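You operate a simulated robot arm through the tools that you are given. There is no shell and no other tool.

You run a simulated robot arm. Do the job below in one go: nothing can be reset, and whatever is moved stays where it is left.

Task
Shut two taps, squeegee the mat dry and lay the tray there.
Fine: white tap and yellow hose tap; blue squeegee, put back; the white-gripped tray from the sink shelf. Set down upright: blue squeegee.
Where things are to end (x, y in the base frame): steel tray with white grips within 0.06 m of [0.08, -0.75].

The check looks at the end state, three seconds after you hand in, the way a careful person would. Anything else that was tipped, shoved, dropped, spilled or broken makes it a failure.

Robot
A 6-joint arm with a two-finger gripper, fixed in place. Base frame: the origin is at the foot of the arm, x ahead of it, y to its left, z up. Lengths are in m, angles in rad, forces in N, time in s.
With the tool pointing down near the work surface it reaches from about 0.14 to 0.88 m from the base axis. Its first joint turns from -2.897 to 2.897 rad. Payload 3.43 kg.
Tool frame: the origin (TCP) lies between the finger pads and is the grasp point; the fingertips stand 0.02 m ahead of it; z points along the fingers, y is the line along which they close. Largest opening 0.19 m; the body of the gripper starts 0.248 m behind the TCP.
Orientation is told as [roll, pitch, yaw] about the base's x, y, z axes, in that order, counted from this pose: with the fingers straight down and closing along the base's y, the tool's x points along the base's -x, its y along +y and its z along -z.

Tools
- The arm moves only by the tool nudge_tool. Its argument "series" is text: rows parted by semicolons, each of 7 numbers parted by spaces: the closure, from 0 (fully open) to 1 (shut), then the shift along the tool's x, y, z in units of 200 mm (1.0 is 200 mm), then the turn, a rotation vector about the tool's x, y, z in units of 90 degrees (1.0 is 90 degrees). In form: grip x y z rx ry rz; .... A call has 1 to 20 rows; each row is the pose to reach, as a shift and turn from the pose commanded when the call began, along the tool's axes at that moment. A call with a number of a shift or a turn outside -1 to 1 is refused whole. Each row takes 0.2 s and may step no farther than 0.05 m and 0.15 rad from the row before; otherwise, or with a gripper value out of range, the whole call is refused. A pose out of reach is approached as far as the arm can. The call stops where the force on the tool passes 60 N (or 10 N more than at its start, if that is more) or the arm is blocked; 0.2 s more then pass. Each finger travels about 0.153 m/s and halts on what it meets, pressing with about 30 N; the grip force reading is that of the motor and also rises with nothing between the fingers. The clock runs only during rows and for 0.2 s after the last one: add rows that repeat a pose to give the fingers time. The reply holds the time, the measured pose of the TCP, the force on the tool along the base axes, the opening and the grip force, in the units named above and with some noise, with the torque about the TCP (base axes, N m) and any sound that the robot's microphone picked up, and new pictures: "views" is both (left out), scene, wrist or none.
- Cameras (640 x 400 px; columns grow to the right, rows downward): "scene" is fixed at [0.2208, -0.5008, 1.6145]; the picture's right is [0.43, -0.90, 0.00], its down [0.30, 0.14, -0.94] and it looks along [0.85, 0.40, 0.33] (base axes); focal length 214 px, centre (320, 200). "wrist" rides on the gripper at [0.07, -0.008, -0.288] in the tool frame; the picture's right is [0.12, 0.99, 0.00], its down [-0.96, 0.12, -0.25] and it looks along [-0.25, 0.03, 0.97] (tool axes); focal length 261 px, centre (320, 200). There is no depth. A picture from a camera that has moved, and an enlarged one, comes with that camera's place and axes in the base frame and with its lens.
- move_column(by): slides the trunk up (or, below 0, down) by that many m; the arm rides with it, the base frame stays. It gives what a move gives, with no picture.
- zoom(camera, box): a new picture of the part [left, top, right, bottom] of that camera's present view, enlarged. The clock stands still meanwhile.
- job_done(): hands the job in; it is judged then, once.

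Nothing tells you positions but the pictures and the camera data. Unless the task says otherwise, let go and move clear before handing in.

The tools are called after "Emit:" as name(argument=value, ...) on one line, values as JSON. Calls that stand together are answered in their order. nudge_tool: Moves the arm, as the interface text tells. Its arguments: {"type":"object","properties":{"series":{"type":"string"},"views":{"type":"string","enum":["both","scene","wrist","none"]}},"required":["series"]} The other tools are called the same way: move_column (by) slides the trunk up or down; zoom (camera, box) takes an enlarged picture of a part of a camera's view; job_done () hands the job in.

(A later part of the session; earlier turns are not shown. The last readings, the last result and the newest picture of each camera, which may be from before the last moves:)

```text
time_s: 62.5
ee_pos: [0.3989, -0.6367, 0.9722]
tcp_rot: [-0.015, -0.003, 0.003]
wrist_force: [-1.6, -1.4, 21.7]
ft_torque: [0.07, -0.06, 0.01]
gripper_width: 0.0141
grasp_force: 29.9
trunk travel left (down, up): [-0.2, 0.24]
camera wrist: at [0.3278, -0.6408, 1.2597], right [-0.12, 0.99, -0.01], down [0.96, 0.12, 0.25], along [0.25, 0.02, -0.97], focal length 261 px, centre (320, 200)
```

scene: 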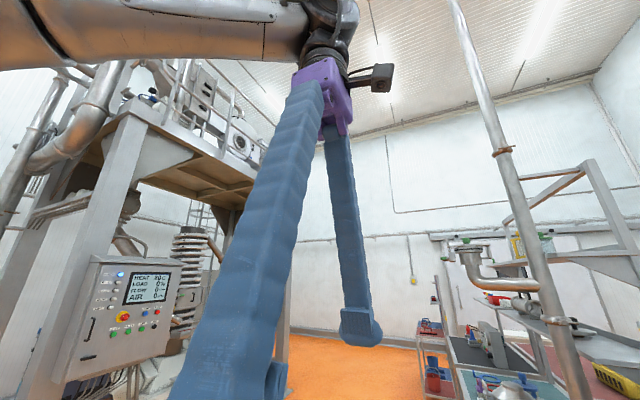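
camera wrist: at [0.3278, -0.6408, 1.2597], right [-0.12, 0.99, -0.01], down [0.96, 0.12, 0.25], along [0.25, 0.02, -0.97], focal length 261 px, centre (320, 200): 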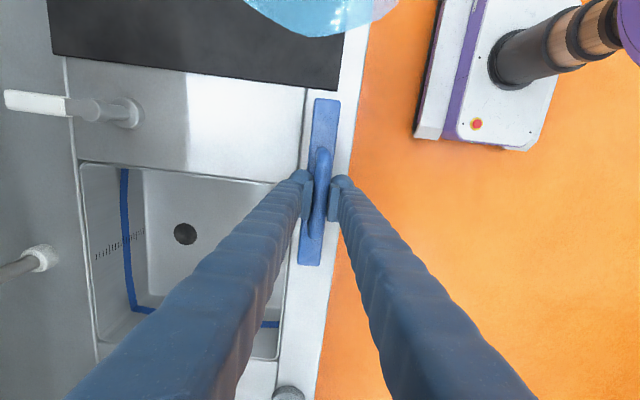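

In contact (≈22 N). Release, check that it stands, and re-grip.

Emit:
nudge_tool(series="1 0 0 -0.01 0 0 0; 0.75 0 0 -0.01 0 0 0; 0.75 0 0 -0.01 0 0 0; 0.75 0 0 -0.01 0 0 0", views="wrist")

Emit:
zoom(camera="wrist", box=[220, 80, 420, 205])

```text
time_s: 63.5
ee_pos: [0.3995, -0.6358, 0.9724]
tcp_rot: [-0.01, 0.0, 0.004]
wrist_force: [-0.4, 0.1, 0.4]
ft_torque: [0.02, 0.01, -0.01]
gripper_width: 0.0475
grasp_force: 0.1
trunk travel left (down, up): [-0.2, 0.24]
camera wrist: at [0.3283, -0.6405, 1.2602], right [-0.12, 0.99, -0.01], down [0.96, 0.12, 0.25], along [0.25, 0.02, -0.97], focal length 261 px, centre (320, 200)
```

wrist: 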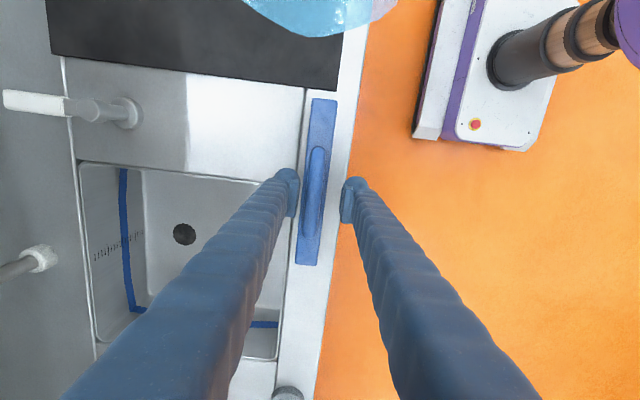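

```text
3.20 times, centred on (320, 142) of wrist
camera zoom: at [0.3283, -0.6405, 1.2602], right [-0.12, 0.99, -0.01], down [0.96, 0.12, 0.25], along [0.25, 0.02, -0.97], focal length 834 px, centre (320, 384)
```

zoom: 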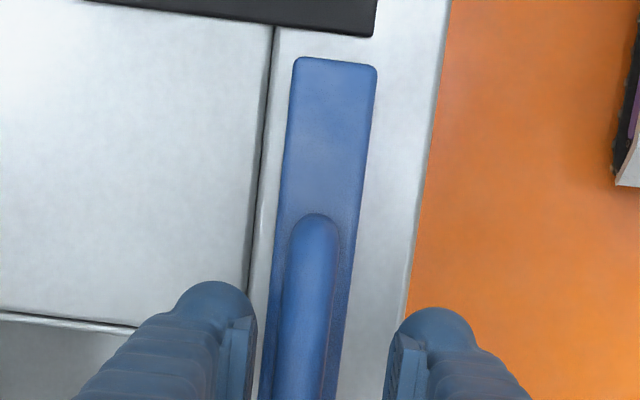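

It stands upright. Fine-aligning (yaw +0.03, 5 mm to −y, 6 mm lower) and gripping again.

Emit:
nudge_tool(series="0.75 0 -0.025 0 -0.006 0 -0.019; 0.75 0 -0.025 0.03 -0.006 0 -0.019; 1 0 -0.025 0.03 -0.006 0 -0.019; 1 0 -0.025 0.03 -0.006 0 -0.019; 1 0 -0.025 0.03 -0.006 0 -0.019; 1 0 -0.025 -0.03 -0.006 0 -0.019; 1 0 -0.025 -0.2 -0.006 0 -0.019; 1 0 -0.025 -0.3 -0.006 0 -0.019", views="wrist")

Emit:
zoom(camera="wrist", box=[120, 0, 440, 200])

```text
time_s: 65.3
ee_pos: [0.3972, -0.6387, 1.034]
tcp_rot: [-0.001, -0.001, 0.032]
wrist_force: [-0.2, -0.2, -2.3]
ft_torque: [-0.02, -0.01, 0.03]
gripper_width: 0.0128
grasp_force: 29.9
trunk travel left (down, up): [-0.2, 0.24]
camera wrist: at [0.3275, -0.6494, 1.3211], right [-0.15, 0.99, 0.0], down [0.96, 0.15, 0.25], along [0.24, 0.04, -0.97], focal length 261 px, centre (320, 200)
```

wrist: 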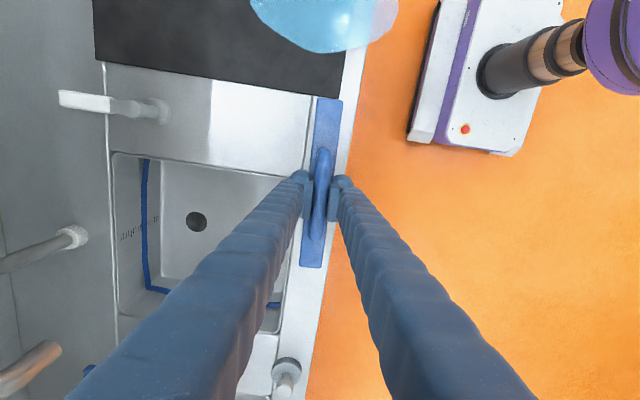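

```text
2.00 times, centred on (280, 100) of wrist
camera zoom: at [0.3275, -0.6494, 1.3211], right [-0.15, 0.99, 0.0], down [0.96, 0.15, 0.25], along [0.24, 0.04, -0.97], focal length 521 px, centre (400, 400)
```

zoom: 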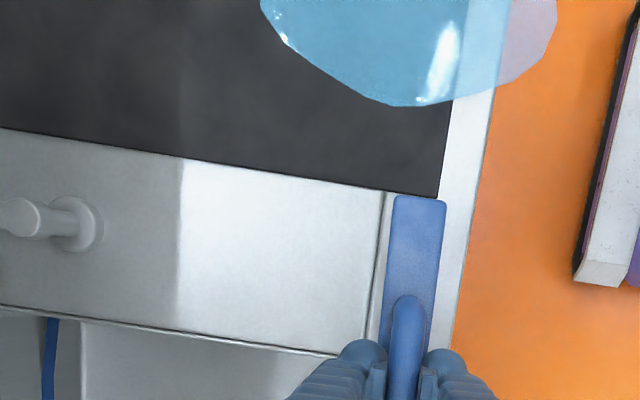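

Firm grip again. The puddle now spans about x 0.03–0.21, y −0.77…−0.57, overhanging the front edge. I'll first draw it back from the front edge (toward −y) with the blade along x, gently.

Emit:
nudge_tool(series="1 0.2 0.02 0 0 0 0; 1 0.4 0.04 0 0 0 0; 1 0.6 0.08 0 0 0 0; 1 0.8 0.12 0 0 0 0; 1 1 0.16 0 0 0 0", views="none")

Emit:
nudge_tool(series="1 0.2 0.03 0 0 0 0; 1 0.385 0.06 0 0 0 0; 1 0.385 0.06 0.15 0 0 0; 1 0.385 0.06 0.27 0 0 0; 1 0.385 0.06 0.3 0 0 0", views="wrist")

```text
time_s: 66.5
ee_pos: [0.1972, -0.615, 1.0323]
tcp_rot: [-0.003, -0.001, 0.032]
wrist_force: [-0.7, 0.1, -3.0]
ft_torque: [-0.02, -0.06, 0.0]
gripper_width: 0.0129
grasp_force: 30.0
trunk travel left (down, up): [-0.2, 0.24]
```

```text
time_s: 67.7
ee_pos: [0.1199, -0.6059, 0.9727]
tcp_rot: [-0.002, 0.0, 0.033]
wrist_force: [0.0, 0.0, -2.8]
ft_torque: [0.02, -0.02, -0.02]
gripper_width: 0.0131
grasp_force: 30.3
trunk travel left (down, up): [-0.2, 0.24]
camera wrist: at [0.0496, -0.6156, 1.2597], right [-0.15, 0.99, 0.0], down [0.96, 0.15, 0.25], along [0.25, 0.04, -0.97], focal length 261 px, centre (320, 200)
```

wrist: 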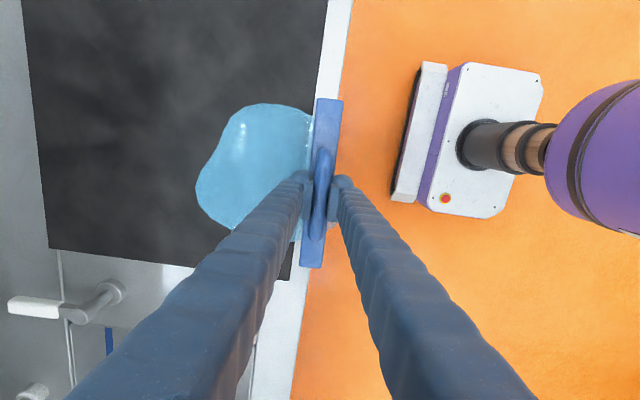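

Interesting: the water already gave way to the blade and now lies wholly on its −y side, no longer overhanging. Sweeping slowly 4.5 cm toward −y.

Emit:
nudge_tool(series="1 0 -0.06 0 0 0 0; 1 0 -0.12 0 0 0 0; 1 0 -0.18 0 0 0 0; 1 0 -0.22 0 0 0 0", views="wrist")

Emit:
zoom(camera="wrist", box=[120, 80, 440, 280])

```text
time_s: 68.7
ee_pos: [0.1219, -0.6504, 0.973]
tcp_rot: [-0.003, 0.0, 0.034]
wrist_force: [0.0, -0.1, -2.6]
ft_torque: [0.0, -0.01, 0.0]
gripper_width: 0.0129
grasp_force: 29.8
trunk travel left (down, up): [-0.2, 0.24]
camera wrist: at [0.0511, -0.6593, 1.2599], right [-0.15, 0.99, 0.0], down [0.96, 0.15, 0.25], along [0.25, 0.04, -0.97], focal length 261 px, centre (320, 200)
```

wrist: 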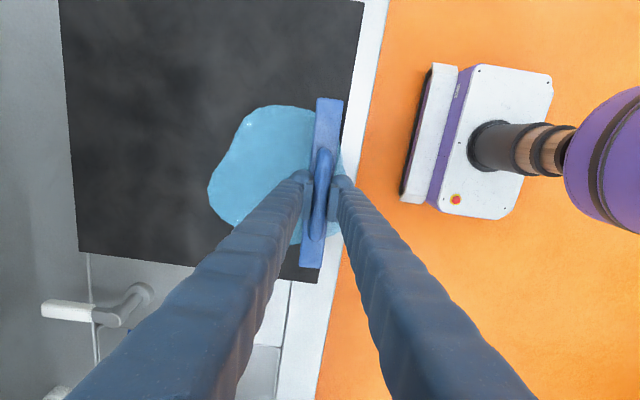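

```text
2.00 times, centred on (280, 180) of wrist
camera zoom: at [0.0511, -0.6593, 1.2599], right [-0.15, 0.99, 0.0], down [0.96, 0.15, 0.25], along [0.25, 0.04, -0.97], focal length 521 px, centre (400, 240)
```

zoom: 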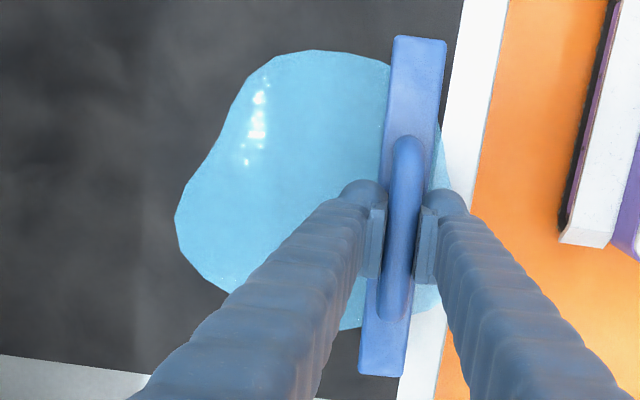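

The water is dragged along when the blade runs on the mat. I'll continue 6 cm further toward −y, so it lines up with the basin.

Emit:
nudge_tool(series="1 0 0 0.008 0 0 0; 1 0 -0.08 0.008 0 0 0; 1 0 -0.16 0.008 0 0 0; 1 0 -0.24 0.008 0 0 0; 1 0 -0.3 0.008 0 0 0", views="wrist")

Emit:
zoom(camera="wrist", box=[120, 80, 440, 280])

```text
time_s: 69.9
ee_pos: [0.1234, -0.7094, 0.9711]
tcp_rot: [-0.002, -0.001, 0.035]
wrist_force: [-0.5, 0.3, -2.8]
ft_torque: [-0.03, -0.01, 0.01]
gripper_width: 0.0128
grasp_force: 30.6
trunk travel left (down, up): [-0.2, 0.24]
camera wrist: at [0.0535, -0.7192, 1.259], right [-0.15, 0.99, 0.0], down [0.96, 0.15, 0.25], along [0.25, 0.04, -0.97], focal length 261 px, centre (320, 200)
```

wrist: 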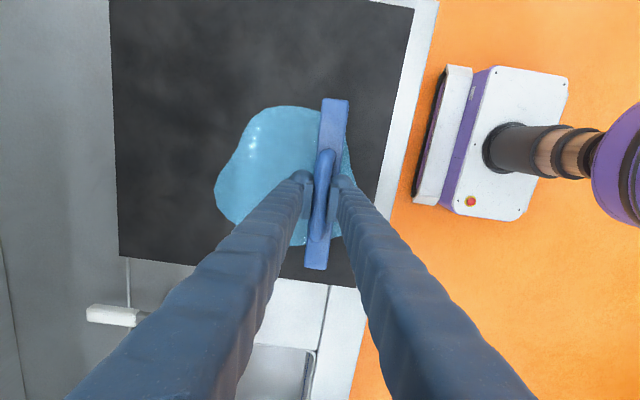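

```text
2.00 times, centred on (280, 180) of wrist
camera zoom: at [0.0535, -0.7192, 1.259], right [-0.15, 0.99, 0.0], down [0.96, 0.15, 0.25], along [0.25, 0.04, -0.97], focal length 521 px, centre (400, 240)
```

zoom: 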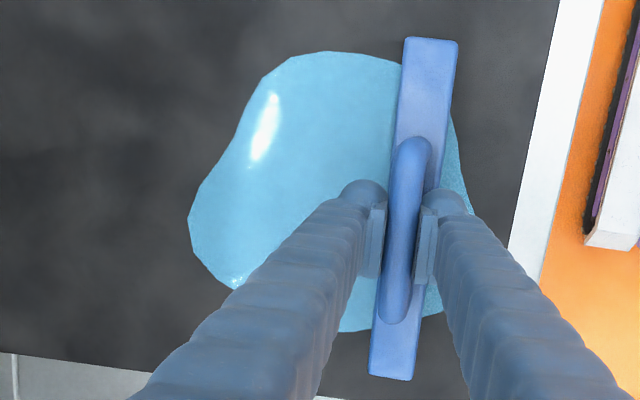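

The puddle follows the blade. Now I'll lift, turn the blade along y (clockwise, the comfortable wrist direction) and come down at the puddle's −x end to push it toward the sink.

Emit:
nudge_tool(series="1 0 0 -0.1 0 0 0; 1 0 0 -0.2 0 0 0; 1 0.02 0 -0.2 0 0 0.07; 1 0.05 0 -0.2 0 0 0.14; 1 0.08 0 -0.2 0 0 0.21; 1 0.11 0 -0.2 0 0 0.28; 1 0.14 0 -0.2 0 0 0.35; 1 0.17 0 -0.2 0 0 0.42; 1 0.2 0 -0.2 0 0 0.49; 1 0.23 0 -0.2 0 0 0.56; 1 0.26 0 -0.2 0 0 0.63; 1 0.29 0 -0.2 0 0 0.7; 1 0.32 0 -0.2 0 0 0.77; 1 0.35 0 -0.2 0 0 0.84; 1 0.38 0 -0.2 0 0 0.91; 1 0.4 0 -0.2 0 0 0.98", views="wrist")

```text
time_s: 73.3
ee_pos: [0.0438, -0.712, 1.0122]
tcp_rot: [0.001, -0.001, -1.507]
wrist_force: [-0.4, 0.5, -2.6]
ft_torque: [0.02, 0.04, -0.03]
gripper_width: 0.0126
grasp_force: 29.7
trunk travel left (down, up): [-0.2, 0.24]
camera wrist: at [0.0303, -0.6409, 1.2989], right [0.98, 0.18, 0.0], down [0.18, -0.95, 0.25], along [0.05, -0.25, -0.97], focal length 261 px, centre (320, 200)
```

wrist: 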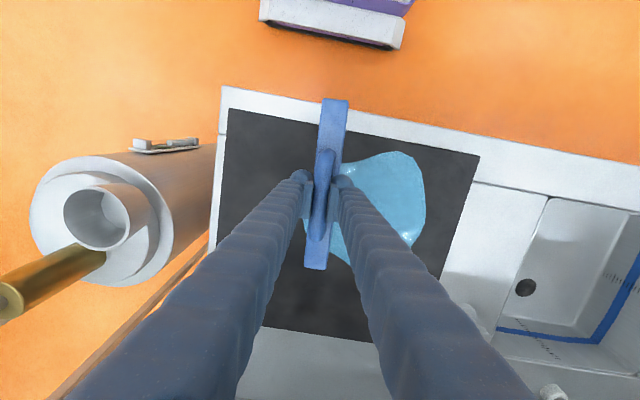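

Emit:
nudge_tool(series="1 -0.09 -0.07 0 0 0 0.02; 1 -0.182 -0.132 0 0 0 0.041; 1 -0.182 -0.132 0.1 0 0 0.041; 1 -0.182 -0.132 0.2 0 0 0.041; 1 -0.182 -0.132 0.215 0 0 0.041", views="wrist")

Emit:
zoom(camera="wrist", box=[200, 80, 520, 280])

```text
time_s: 74.5
ee_pos: [0.02, -0.7506, 0.9711]
tcp_rot: [0.002, -0.005, -1.572]
wrist_force: [0.4, 2.5, 19.5]
ft_torque: [0.45, -0.01, 0.03]
gripper_width: 0.0128
grasp_force: 29.8
trunk travel left (down, up): [-0.2, 0.24]
camera wrist: at [0.011, -0.6779, 1.258], right [0.99, 0.12, 0.0], down [0.12, -0.96, 0.25], along [0.03, -0.25, -0.97], focal length 261 px, centre (320, 200)
```

wrist: 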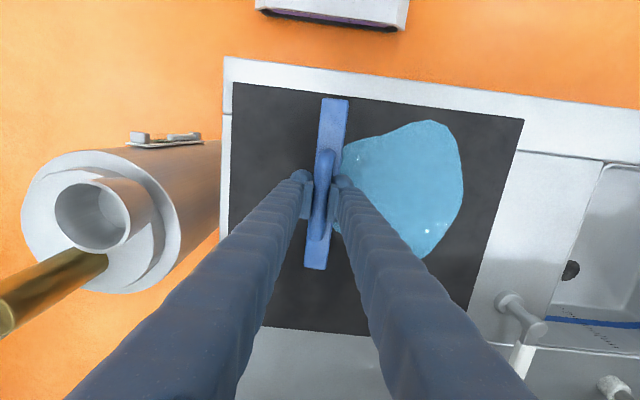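

```text
2.00 times, centred on (360, 180) of wrist
camera zoom: at [0.011, -0.6779, 1.258], right [0.99, 0.12, 0.0], down [0.12, -0.96, 0.25], along [0.03, -0.25, -0.97], focal length 521 px, centre (240, 240)
```

zoom: 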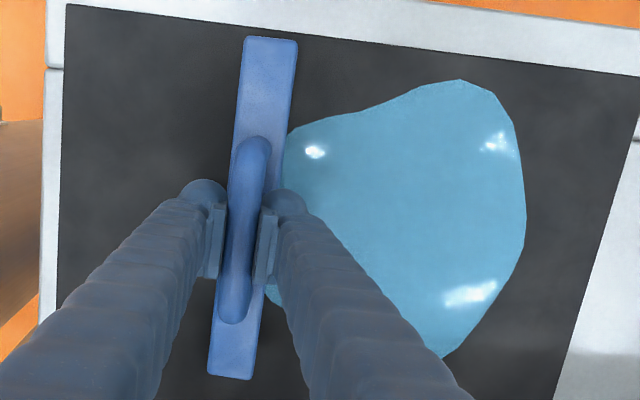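

Blade is in contact at the puddle's −x edge. Sweeping toward +x, first 0.2 m.

Emit:
nudge_tool(series="1 0.02 0.05 -0.006 0 0 0; 1 0.02 0.15 -0.006 0 0 0; 1 0.02 0.25 -0.006 0 0 0; 1 0.02 0.35 -0.006 0 0 0; 1 0.02 0.45 -0.006 0 0 0; 1 0.02 0.55 -0.006 0 0 0; 1 0.02 0.65 -0.006 0 0 0; 1 0.02 0.75 -0.006 0 0 0; 1 0.02 0.85 -0.006 0 0 0", views="wrist")

Emit:
zoom(camera="wrist", box=[200, 80, 520, 280])

```text
time_s: 76.5
ee_pos: [0.1896, -0.7441, 0.9694]
tcp_rot: [0.001, -0.002, -1.57]
wrist_force: [0.8, 0.6, -3.3]
ft_torque: [0.01, 0.01, -0.01]
gripper_width: 0.0125
grasp_force: 29.9
trunk travel left (down, up): [-0.2, 0.24]
camera wrist: at [0.1815, -0.6739, 1.257], right [0.99, 0.12, 0.0], down [0.12, -0.96, 0.25], along [0.03, -0.25, -0.97], focal length 261 px, centre (320, 200)
```

wrist: 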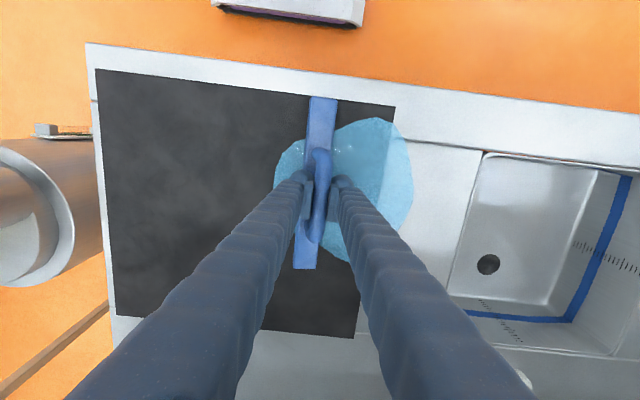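

```text
2.00 times, centred on (360, 180) of wrist
camera zoom: at [0.1815, -0.6739, 1.257], right [0.99, 0.12, 0.0], down [0.12, -0.96, 0.25], along [0.03, -0.25, -0.97], focal length 521 px, centre (240, 240)
```

zoom: 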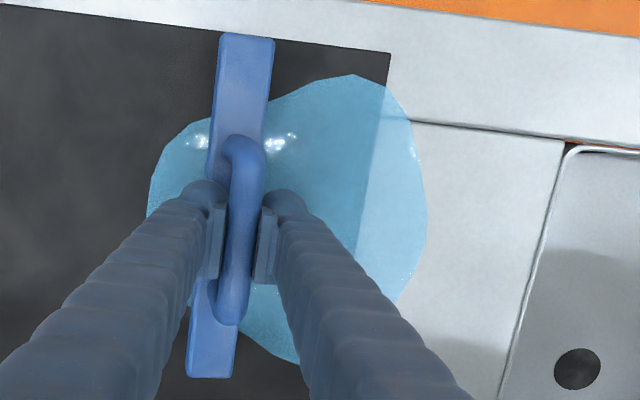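

The water travels along (with some slip) and is leaving the mat. Continuing the sweep toward the basin edge, a bit slower.

Emit:
nudge_tool(series="1 0 0.06 0 0 0 0; 1 0 0.12 0 0 0 0; 1 0 0.18 0 0 0 0; 1 0 0.24 0 0 0 0; 1 0 0.3 0 0 0 0; 1 0 0.36 0 0 0 0; 1 0 0.42 0 0 0 0; 1 0 0.48 0 0 0 0; 1 0 0.54 0.008 0 0 0; 1 0 0.6 0.008 0 0 0; 1 0 0.66 0.008 0 0 0; 1 0 0.72 0.008 0 0 0; 1 0 0.78 0.008 0 0 0; 1 0 0.84 0.008 0 0 0; 1 0 0.9 0.008 0 0 0", views="wrist")

Emit:
zoom(camera="wrist", box=[160, 80, 480, 280])

```text
time_s: 79.7
ee_pos: [0.3711, -0.7464, 0.9688]
tcp_rot: [0.001, -0.001, -1.571]
wrist_force: [-0.1, -0.1, -2.9]
ft_torque: [-0.01, 0.01, -0.02]
gripper_width: 0.0128
grasp_force: 29.7
trunk travel left (down, up): [-0.2, 0.24]
camera wrist: at [0.3619, -0.6747, 1.2553], right [0.99, 0.12, 0.0], down [0.12, -0.96, 0.25], along [0.03, -0.25, -0.97], focal length 261 px, centre (320, 200)
```

wrist: 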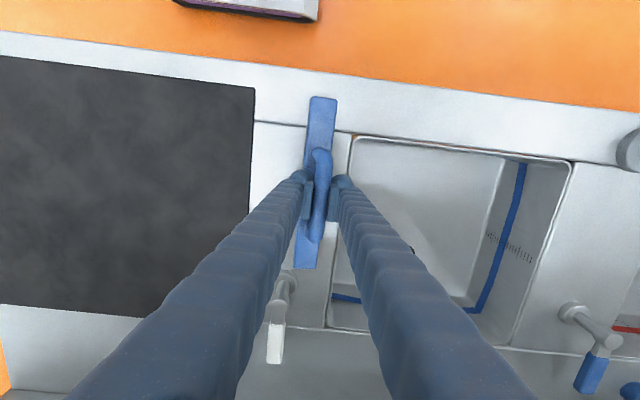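

```text
2.00 times, centred on (320, 180) of wrist
camera zoom: at [0.3619, -0.6747, 1.2553], right [0.99, 0.12, 0.0], down [0.12, -0.96, 0.25], along [0.03, -0.25, -0.97], focal length 521 px, centre (320, 240)
```

zoom: 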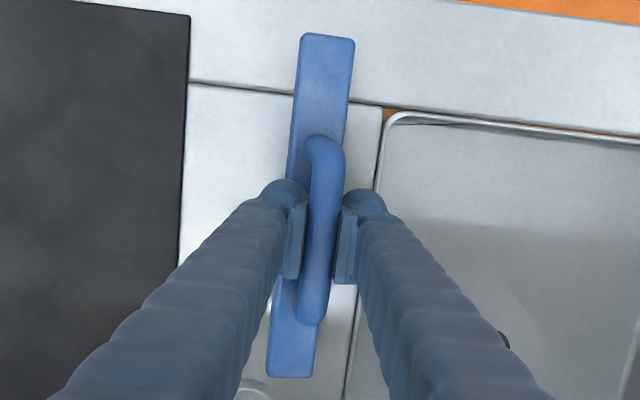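

The water is gone — mat and counter look dry. Now I return the squeegee to its place: lift, turn the blade back along x and move to (0.557,−0.640).

Emit:
nudge_tool(series="1 0 0 -0.15 0 0 0; 1 0 0 -0.3 0 0 0; 1 0 0 -0.42 0 0 0; 1 0.04 0.06 -0.42 0 0 -0.06; 1 0.08 0.12 -0.42 0 0 -0.13; 1 0.12 0.18 -0.42 0 0 -0.2; 1 0.16 0.24 -0.42 0 0 -0.27; 1 0.2 0.3 -0.42 0 0 -0.34; 1 0.24 0.36 -0.42 0 0 -0.41; 1 0.28 0.42 -0.42 0 0 -0.48; 1 0.32 0.48 -0.42 0 0 -0.55; 1 0.36 0.54 -0.42 0 0 -0.62; 1 0.4 0.6 -0.42 0 0 -0.69; 1 0.44 0.66 -0.42 0 0 -0.76; 1 0.48 0.72 -0.42 0 0 -0.83; 1 0.52 0.8 -0.42 0 0 -0.9; 1 0.53 0.88 -0.42 0 0 -0.96; 1 0.53 0.94 -0.42 0 0 -1", views="wrist")

Emit:
zoom(camera="wrist", box=[180, 60, 420, 210])

```text
time_s: 83.5
ee_pos: [0.558, -0.6395, 1.0521]
tcp_rot: [0.001, 0.0, 0.002]
wrist_force: [-0.3, -0.9, -1.9]
ft_torque: [0.02, 0.03, 0.0]
gripper_width: 0.0124
grasp_force: 29.8
trunk travel left (down, up): [-0.2, 0.24]
camera wrist: at [0.4881, -0.6474, 1.339], right [-0.12, 0.99, 0.0], down [0.96, 0.12, 0.25], along [0.25, 0.03, -0.97], focal length 261 px, centre (320, 200)
```

wrist: 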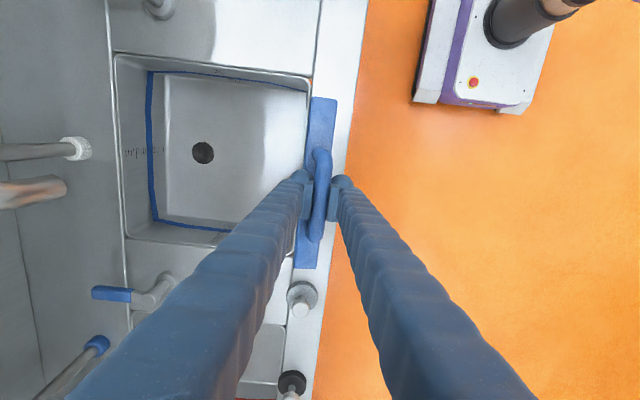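

```text
2.67 times, centred on (300, 135) of wrist
camera zoom: at [0.4881, -0.6474, 1.339], right [-0.12, 0.99, 0.0], down [0.96, 0.12, 0.25], along [0.25, 0.03, -0.97], focal length 695 px, centre (373, 373)
```

zoom: 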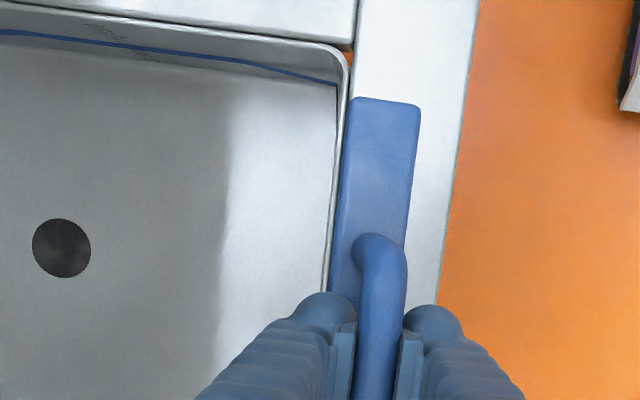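

Everything is in place above the rest spot; the squeegee leans a little (~13°, blade toward −y) in the grip. I'll set it down 13 mm further front and then move the hand −y while touching so it straightens.

Emit:
nudge_tool(series="1 0 0.067 0.2 0 0 0; 1 0 0.067 0.35 0 0 0; 1 0 0.067 0.39 0 0 0; 1 0 0.067 0.41 0 0 0", views="wrist")

Emit:
zoom(camera="wrist", box=[180, 60, 420, 210])

```text
time_s: 84.5
ee_pos: [0.5592, -0.6266, 0.9701]
tcp_rot: [-0.002, -0.001, 0.001]
wrist_force: [-0.3, -0.3, -2.4]
ft_torque: [0.0, -0.02, 0.02]
gripper_width: 0.0126
grasp_force: 29.9
trunk travel left (down, up): [-0.2, 0.24]
camera wrist: at [0.4883, -0.6336, 1.2571], right [-0.12, 0.99, 0.0], down [0.96, 0.12, 0.25], along [0.25, 0.03, -0.97], focal length 261 px, centre (320, 200)
```

wrist: 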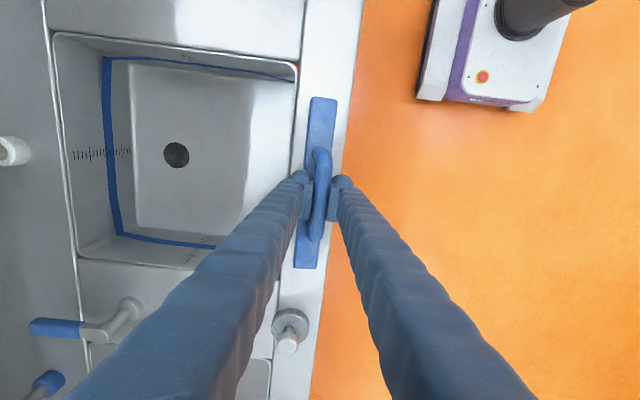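

```text
2.67 times, centred on (300, 135) of wrist
camera zoom: at [0.4883, -0.6336, 1.2571], right [-0.12, 0.99, 0.0], down [0.96, 0.12, 0.25], along [0.25, 0.03, -0.97], focal length 695 px, centre (373, 373)
```

zoom: 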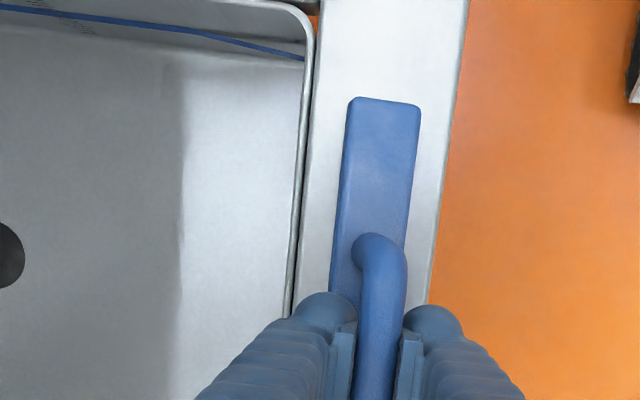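

Emit:
nudge_tool(series="1 0 0 0.01 0 0 0; 1 0 0 0.02 0 0 0; 1 0 0 0.028 0 0 0", views="none")

```text
time_s: 85.3
ee_pos: [0.5586, -0.6268, 0.9648]
tcp_rot: [-0.003, 0.002, 0.0]
wrist_force: [-0.5, -0.3, -1.8]
ft_torque: [0.04, 0.0, -0.02]
gripper_width: 0.0128
grasp_force: 30.2
trunk travel left (down, up): [-0.2, 0.24]
```

Emit:
nudge_tool(series="1 0 0 0.01 0 0 0; 1 0 0 0.02 0 0 0; 1 0 0 0.03 0 0 0", views="wrist")

Emit:
zoom(camera="wrist", box=[180, 60, 420, 210])

```text
time_s: 86.1
ee_pos: [0.5594, -0.6258, 0.9605]
tcp_rot: [-0.003, -0.001, 0.001]
wrist_force: [2.7, 1.5, 21.8]
ft_torque: [0.01, 0.14, -0.02]
gripper_width: 0.0127
grasp_force: 29.9
trunk travel left (down, up): [-0.2, 0.24]
camera wrist: at [0.4876, -0.6328, 1.2475], right [-0.12, 0.99, 0.0], down [0.96, 0.12, 0.25], along [0.25, 0.03, -0.97], focal length 261 px, centre (320, 200)
```

wrist: 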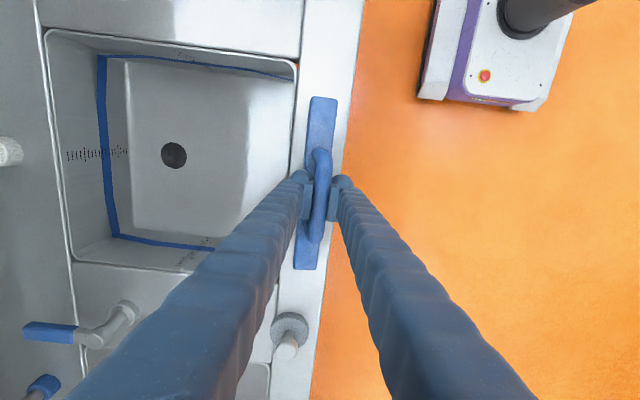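

```text
2.67 times, centred on (300, 135) of wrist
camera zoom: at [0.4876, -0.6328, 1.2475], right [-0.12, 0.99, 0.0], down [0.96, 0.12, 0.25], along [0.25, 0.03, -0.97], focal length 695 px, centre (373, 373)
```

zoom: 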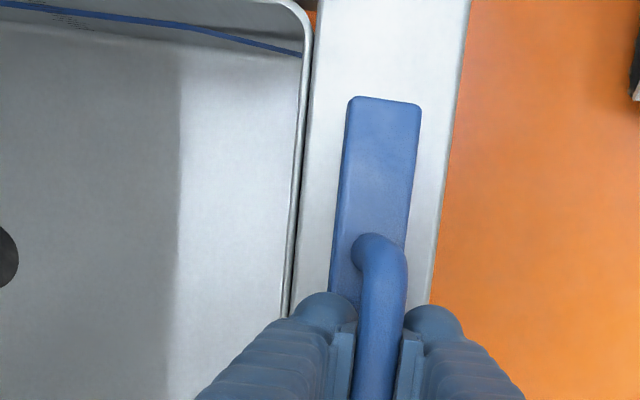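

Contact. Now moving the hand −y so the handle comes over the blade.

Emit:
nudge_tool(series="1 0 -0.025 -0.004 0 0 0; 1 0 -0.05 -0.004 0 0 0; 1 0 -0.07 -0.004 0 0 0", views="wrist")

Emit:
zoom(camera="wrist", box=[180, 60, 420, 210])

```text
time_s: 86.9
ee_pos: [0.5581, -0.6391, 0.9597]
tcp_rot: [0.001, 0.002, 0.002]
wrist_force: [1.2, 2.0, 4.4]
ft_torque: [0.07, -0.51, 0.07]
gripper_width: 0.0123
grasp_force: 30.1
trunk travel left (down, up): [-0.2, 0.24]
camera wrist: at [0.4874, -0.6474, 1.2459], right [-0.12, 0.99, 0.0], down [0.96, 0.12, 0.25], along [0.24, 0.03, -0.97], focal length 261 px, centre (320, 200)
```

wrist: 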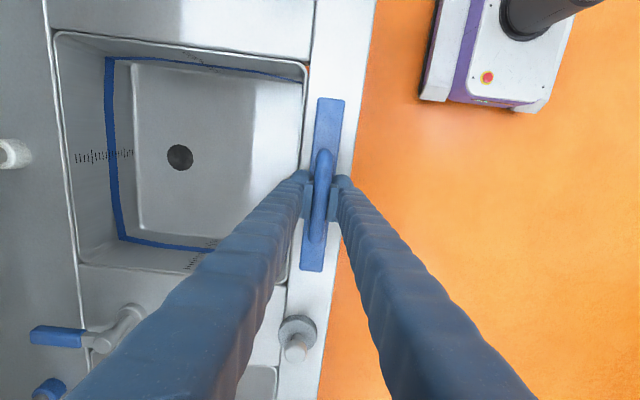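

```text
2.67 times, centred on (300, 135) of wrist
camera zoom: at [0.4874, -0.6474, 1.2459], right [-0.12, 0.99, 0.0], down [0.96, 0.12, 0.25], along [0.24, 0.03, -0.97], focal length 695 px, centre (373, 373)
```

zoom: 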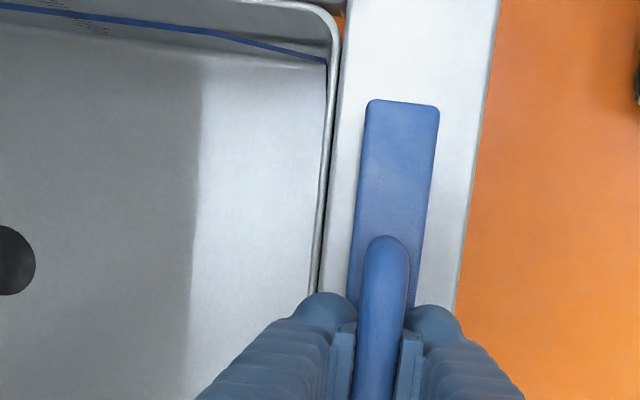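

Straight and in place. Releasing and rising.

Emit:
nudge_tool(series="0.9 0 0 0 0 0 0; 0.75 0 0 0 0 0 0; 0.7 0 0 0 0 0 0; 0.7 0 0 0 0 0 0; 0.7 0 0 -0.2 0 0 0; 0.7 0 0 -0.4 0 0 0; 0.7 0 0 -0.6 0 0 0; 0.7 0 0 -0.8 0 0 0; 0.7 0 0 -1 0 0 0", views="wrist")

Emit:
zoom(camera="wrist", box=[200, 80, 440, 230])

```text
time_s: 88.9
ee_pos: [0.5578, -0.6392, 1.1591]
tcp_rot: [-0.002, 0.0, 0.0]
wrist_force: [-0.2, -0.8, 0.5]
ft_torque: [-0.01, -0.02, 0.0]
gripper_width: 0.0569
grasp_force: 0.2
trunk travel left (down, up): [-0.2, 0.24]
camera wrist: at [0.487, -0.6472, 1.4473], right [-0.12, 0.99, 0.0], down [0.96, 0.12, 0.25], along [0.25, 0.03, -0.97], focal length 261 px, centre (320, 200)
```

wrist: 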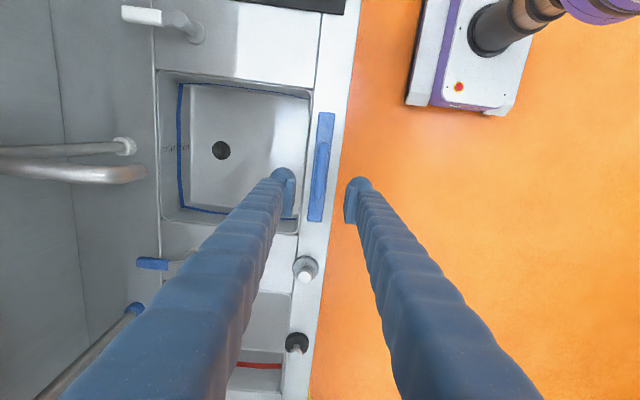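

```text
2.67 times, centred on (320, 155) of wrist
camera zoom: at [0.487, -0.6472, 1.4473], right [-0.12, 0.99, 0.0], down [0.96, 0.12, 0.25], along [0.25, 0.03, -0.97], focal length 695 px, centre (320, 320)
```

zoom: 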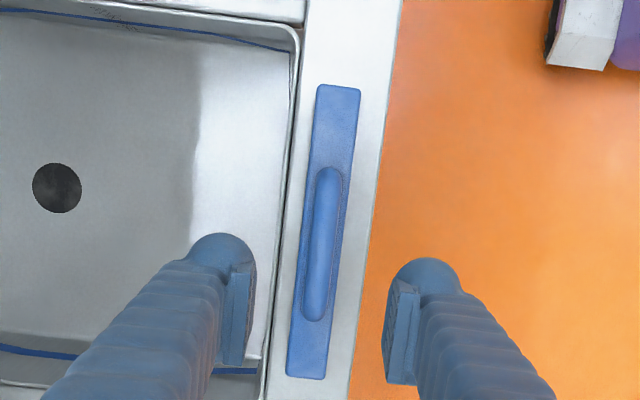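

The squeegee is back in place, upright. Next: the white-gripped tray on the upper shelf behind the sink. I'll raise the trunk and turn the camera to measure it.

Emit:
move_column(by=0.24)

Emit:
nudge_tool(series="0.7 0.05 0.08 0 0 0 -0.07; 0.7 0.1 0.16 0 0 0 -0.15; 0.7 0.15 0.24 0 0 0 -0.23; 0.7 0.2 0.32 0 0 0 -0.31; 0.7 0.25 0.4 0 0 0 -0.39; 0.7 0.3 0.48 0 0 0 -0.47; 0.7 0.35 0.56 0 0 0 -0.55; 0.7 0.4 0.64 0 0 0 -0.63; 0.7 0.45 0.7 0 0 0 -0.71; 0.7 0.5 0.75 0 0 0 -0.79; 0.7 0.55 0.75 0 0 0 -0.87; 0.7 0.6 0.75 0 0 0 -0.94; 0.7 0.65 0.75 0 0 0 -1", views="none")

Emit:
nudge_tool(series="0.7 0 0 0 0 0.08 0; 0.7 0 0 0 0 0.16 0; 0.7 0 0 0 0 0.24 0; 0.7 0 0 0 0 0.32 0; 0.7 0 0 0 0 0.4 0; 0.7 0 0 0 0 0.48 0; 0.7 0 0 0 0 0.56 0; 0.7 0 0 0 0 0.64 0; 0.7 0 0 0 0 0.7 0", views="wrist")

```text
time_s: 91.4
ee_pos: [0.5582, -0.6392, 1.3984]
tcp_rot: [-0.001, 0.001, -0.001]
wrist_force: [-0.6, 0.1, 0.6]
ft_torque: [0.0, 0.02, -0.02]
gripper_width: 0.057
grasp_force: 0.0
trunk travel left (down, up): [-0.44, 0.0]
```

```text
time_s: 94.2
ee_pos: [0.4269, -0.4894, 1.3991]
tcp_rot: [-0.002, 0.004, 1.573]
wrist_force: [0.2, -0.5, -0.3]
ft_torque: [-0.01, -0.05, 0.0]
gripper_width: 0.0571
grasp_force: 0.2
trunk travel left (down, up): [-0.44, 0.0]
```

```text
time_s: 96.2
ee_pos: [0.4285, -0.4897, 1.3995]
tcp_rot: [0.002, 1.103, 1.577]
wrist_force: [0.1, -0.1, -0.5]
ft_torque: [-0.01, 0.03, -0.07]
gripper_width: 0.057
grasp_force: 0.1
trunk travel left (down, up): [-0.44, 0.0]
camera wrist: at [0.4377, -0.2645, 1.5912], right [-0.99, -0.06, 0.11], down [-0.12, 0.65, -0.75], along [-0.03, -0.75, -0.66], focal length 261 px, centre (320, 200)
```

wrist: 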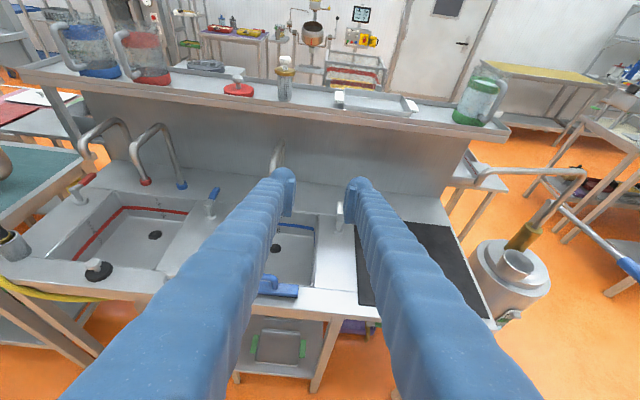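

Emit:
zoom(camera="wrist", box=[300, 60, 460, 160])

Emit:
zoom(camera="wrist", box=[200, 40, 520, 240])

```text
4.00 times, centred on (380, 110) of wrist
camera zoom: at [0.4377, -0.2645, 1.5912], right [-0.99, -0.06, 0.11], down [-0.12, 0.65, -0.75], along [-0.03, -0.75, -0.66], focal length 1043 px, centre (80, 560)
```

zoom: 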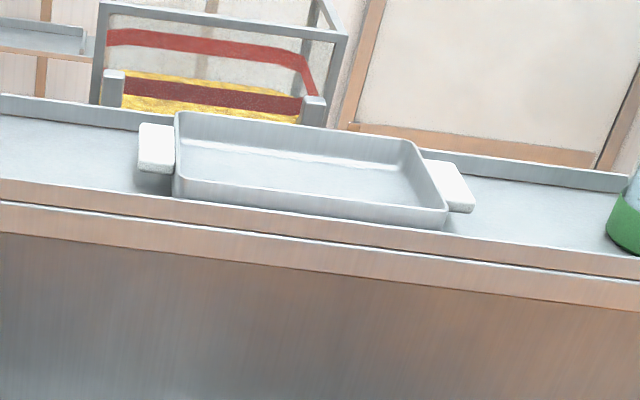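

```text
2.00 times, centred on (360, 140) of wrist
camera zoom: at [0.4377, -0.2645, 1.5912], right [-0.99, -0.06, 0.11], down [-0.12, 0.65, -0.75], along [-0.03, -0.75, -0.66], focal length 521 px, centre (240, 320)
```

zoom: 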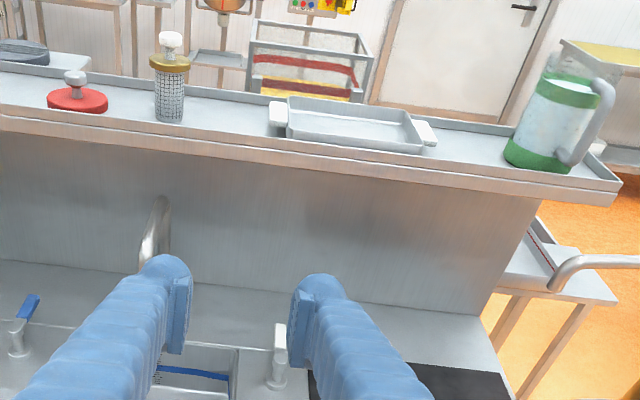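

The tray's front rim runs from x≈0.19 to 0.38 at y≈−0.985, rim z≈1.32, back rim y≈−1.12; shelf lip top z≈1.307. I plan to grip it from the inside by spreading the fingers against its two end walls with the tool tilted ~45°. Moving to a hover above it.

Emit:
nudge_tool(series="0.7 0.117 0.07 0.142 0 0 0; 0.7 0.234 0.142 0.284 0 0 0; 0.7 0.351 0.213 0.426 0 0 0; 0.7 0.468 0.284 0.568 0 0 0; 0.7 0.585 0.355 0.71 0 0 0", views="none")

Emit:
nudge_tool(series="0.7 0.117 0.07 0.142 0 -0.04 0; 0.7 0.234 0.142 0.284 0 -0.08 0; 0.7 0.351 0.213 0.426 0 -0.12 0; 0.7 0.468 0.284 0.568 0 -0.16 0; 0.7 0.585 0.355 0.71 0 -0.2 0", views="wrist")

Emit:
zoom(camera="wrist", box=[160, 40, 480, 240])

```text
time_s: 97.4
ee_pos: [0.3564, -0.6691, 1.4406]
tcp_rot: [-0.001, 1.102, 1.569]
wrist_force: [0.4, 0.1, 0.4]
ft_torque: [0.01, -0.01, 0.03]
gripper_width: 0.0571
grasp_force: 0.1
trunk travel left (down, up): [-0.44, 0.0]
```

```text
time_s: 98.6
ee_pos: [0.2854, -0.8507, 1.4802]
tcp_rot: [-0.004, 0.787, 1.568]
wrist_force: [-0.3, -0.2, -0.5]
ft_torque: [0.0, -0.04, 0.02]
gripper_width: 0.0568
grasp_force: 0.1
trunk travel left (down, up): [-0.44, 0.0]
camera wrist: at [0.2925, -0.6959, 1.7324], right [-0.99, -0.08, 0.08], down [-0.11, 0.85, -0.51], along [-0.03, -0.51, -0.86], focal length 261 px, centre (320, 200)
```

wrist: 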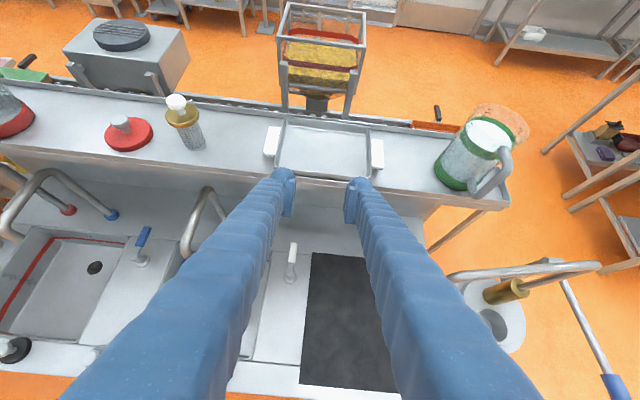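

```text
2.00 times, centred on (320, 140) of wrist
camera zoom: at [0.2925, -0.6959, 1.7324], right [-0.99, -0.08, 0.08], down [-0.11, 0.85, -0.51], along [-0.03, -0.51, -0.86], focal length 521 px, centre (320, 320)
```

zoom: 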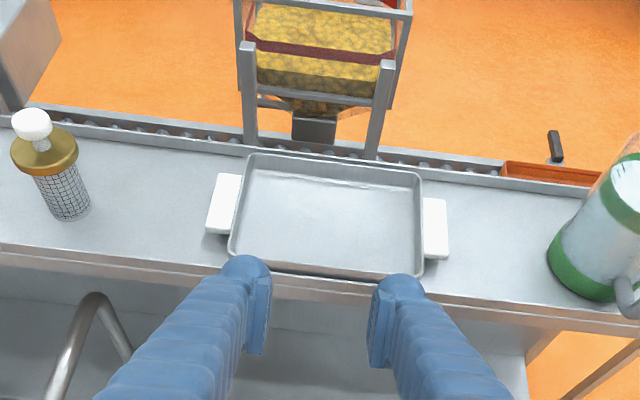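

Reachable, and the tray is well seen: x 0.18–0.376, y −1.02…−1.15, rim z≈1.31, centre ≈(0.279,−1.085). I'll open to ~0.09 m and move in along the 45° line.

Emit:
nudge_tool(series="0.53 0.05 0.01 0.19 0 0 0; 0.53 0.1 0.02 0.38 0 0 0; 0.53 0.15 0.03 0.57 0 0 0; 0.53 0.21 0.03 0.775 0 0 0", views="wrist")

Emit:
zoom(camera="wrist", box=[200, 90, 440, 240])

```text
time_s: 99.6
ee_pos: [0.2803, -0.9912, 1.3991]
tcp_rot: [-0.001, 0.786, 1.57]
wrist_force: [0.0, -1.4, -0.5]
ft_torque: [0.06, 0.01, 0.01]
gripper_width: 0.0893
grasp_force: 0.0
trunk travel left (down, up): [-0.44, 0.0]
camera wrist: at [0.2882, -0.8363, 1.6516], right [-0.99, -0.08, 0.08], down [-0.12, 0.85, -0.51], along [-0.03, -0.51, -0.86], focal length 261 px, centre (320, 200)
```

wrist: 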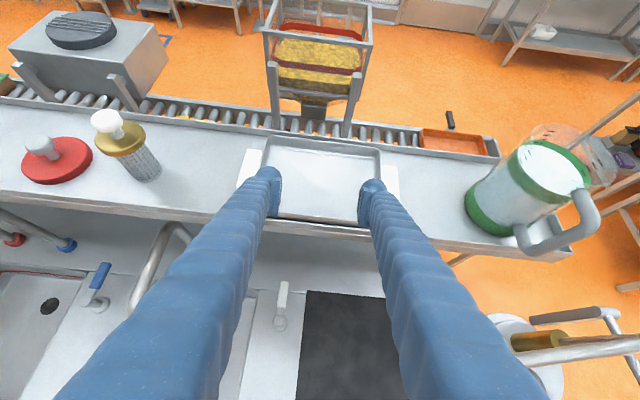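

```text
2.67 times, centred on (320, 165) of wrist
camera zoom: at [0.2882, -0.8363, 1.6516], right [-0.99, -0.08, 0.08], down [-0.12, 0.85, -0.51], along [-0.03, -0.51, -0.86], focal length 695 px, centre (320, 293)
```

zoom: 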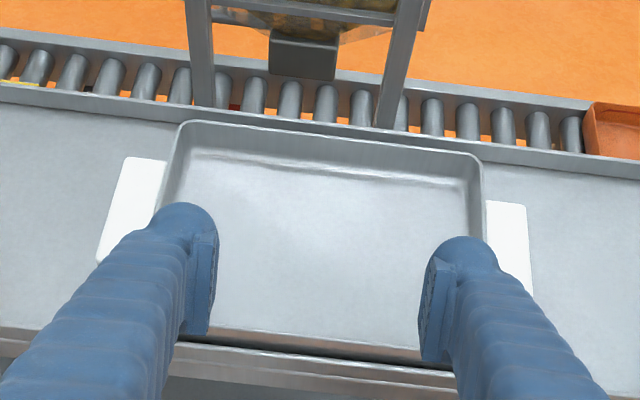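

Emit:
nudge_tool(series="0.53 0 0.01 0.15 0 0 0; 0.53 0 0.01 0.3 0 0 0; 0.53 0 0.01 0.42 0 0 0; 0.53 0 0.01 0.5 0 0 0", views="wrist")

Emit:
zoom(camera="wrist", box=[200, 110, 440, 260])

```text
time_s: 100.6
ee_pos: [0.2772, -1.0594, 1.33]
tcp_rot: [-0.003, 0.788, 1.57]
wrist_force: [0.3, 0.4, -0.7]
ft_torque: [-0.01, -0.02, 0.01]
gripper_width: 0.0892
grasp_force: 0.0
trunk travel left (down, up): [-0.44, 0.0]
camera wrist: at [0.2857, -0.9048, 1.5818], right [-0.99, -0.08, 0.08], down [-0.11, 0.85, -0.51], along [-0.03, -0.51, -0.86], focal length 261 px, centre (320, 200)
```

wrist: 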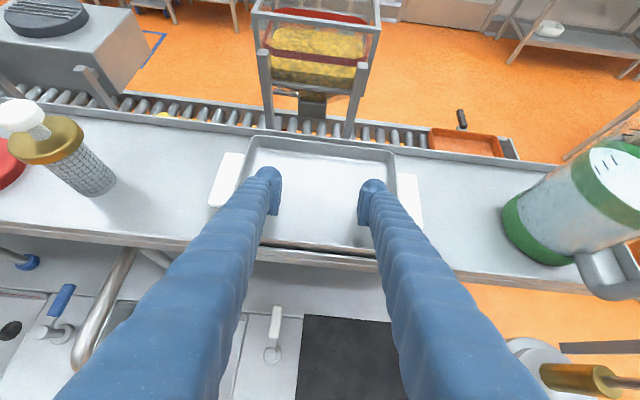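

```text
2.67 times, centred on (320, 185) of wrist
camera zoom: at [0.2857, -0.9048, 1.5818], right [-0.99, -0.08, 0.08], down [-0.11, 0.85, -0.51], along [-0.03, -0.51, -0.86], focal length 695 px, centre (320, 240)
```

zoom: 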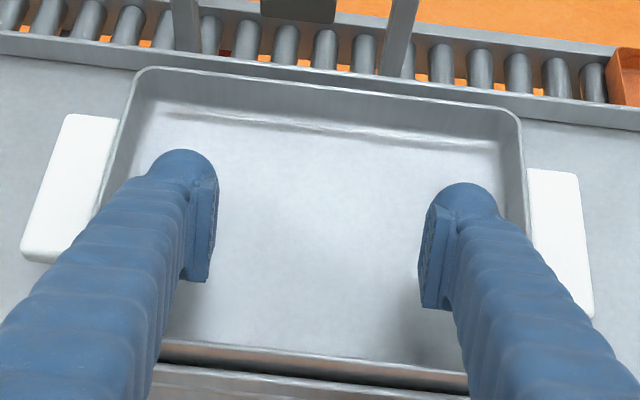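

Emit:
nudge_tool(series="0.53 0.006 0 0.07 0 0 0; 0.53 0.013 0 0.12 0 0 0; 0.53 0.013 0 0.15 0 0 0", views="wrist")

Emit:
zoom(camera="wrist", box=[200, 110, 440, 260])

```text
time_s: 101.4
ee_pos: [0.279, -1.0815, 1.3139]
tcp_rot: [-0.002, 0.79, 1.57]
wrist_force: [0.5, 2.2, 12.7]
ft_torque: [0.1, 0.23, -0.07]
gripper_width: 0.0897
grasp_force: 0.3
trunk travel left (down, up): [-0.44, 0.0]
camera wrist: at [0.2863, -0.9266, 1.5654], right [-0.99, -0.08, 0.08], down [-0.12, 0.85, -0.51], along [-0.03, -0.52, -0.86], focal length 261 px, centre (320, 200)
```

wrist: 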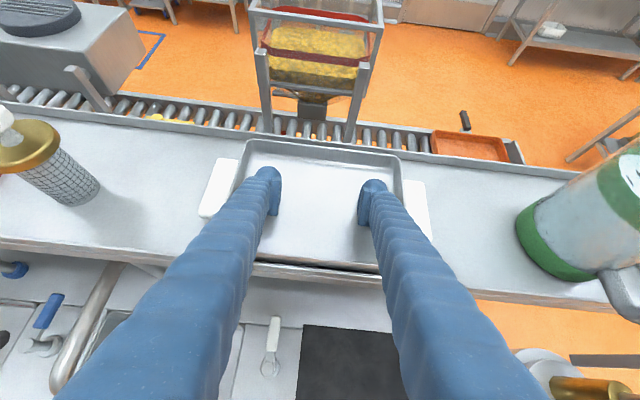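

```text
2.67 times, centred on (320, 185) of wrist
camera zoom: at [0.2863, -0.9266, 1.5654], right [-0.99, -0.08, 0.08], down [-0.12, 0.85, -0.51], along [-0.03, -0.52, -0.86], focal length 695 px, centre (320, 240)
```

zoom: 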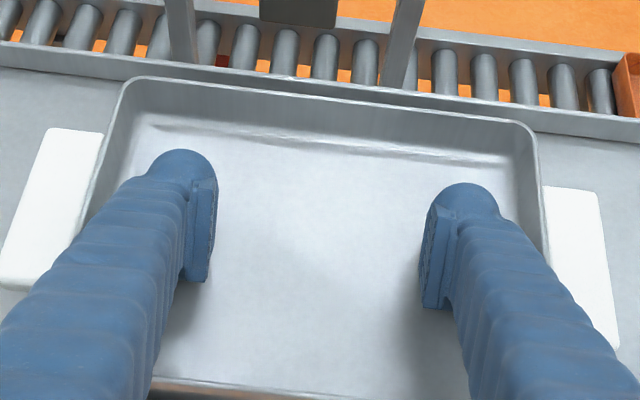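

Touching the tray floor lightly. Raising 3 mm and spreading the fingers against the end walls.

Emit:
nudge_tool(series="0.53 0.01 0 -0.01 0 0 0; 0.45 0.01 0 -0.01 0 0 0; 0.4 0.01 0 -0.01 0 0 0; 0.35 0.01 0 -0.01 0 0 0; 0.3 0.01 0 -0.01 0 0 0; 0.25 0.01 0 -0.01 0 0 0; 0.2 0.01 0 -0.01 0 0 0; 0.2 0.01 0 -0.01 0 0 0", views="wrist")

Emit:
zoom(camera="wrist", box=[180, 100, 460, 275])

```text
time_s: 103.2
ee_pos: [0.2792, -1.0824, 1.313]
tcp_rot: [0.001, 0.788, 1.571]
wrist_force: [-1.1, -0.5, -2.8]
ft_torque: [-0.03, -0.01, 0.01]
gripper_width: 0.1328
grasp_force: 0.1
trunk travel left (down, up): [-0.44, 0.0]
camera wrist: at [0.2863, -0.9278, 1.565], right [-0.99, -0.08, 0.08], down [-0.12, 0.85, -0.51], along [-0.03, -0.51, -0.86], focal length 261 px, centre (320, 200)
```

wrist: 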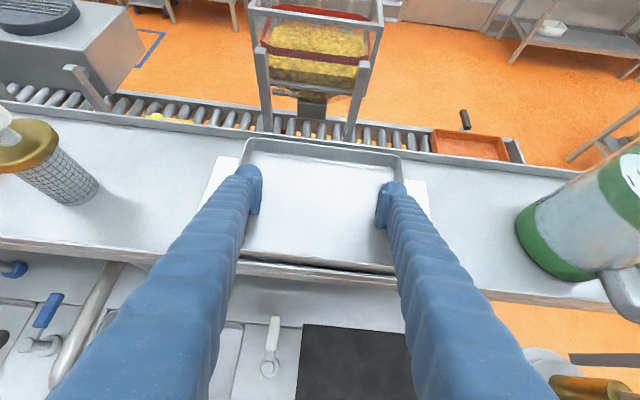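

```text
2.29 times, centred on (320, 188) of wrist
camera zoom: at [0.2863, -0.9278, 1.565], right [-0.99, -0.08, 0.08], down [-0.12, 0.85, -0.51], along [-0.03, -0.51, -0.86], focal length 596 px, centre (320, 229)
```

zoom: 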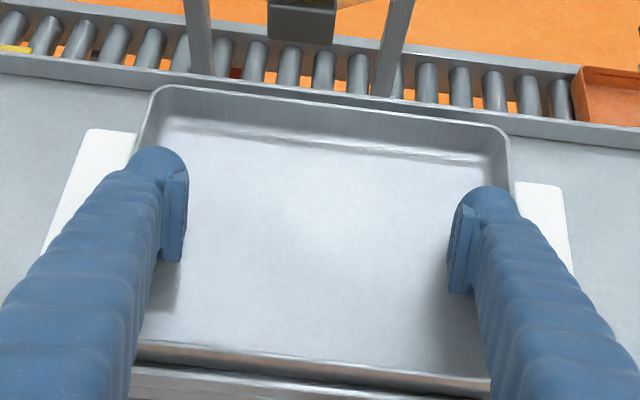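

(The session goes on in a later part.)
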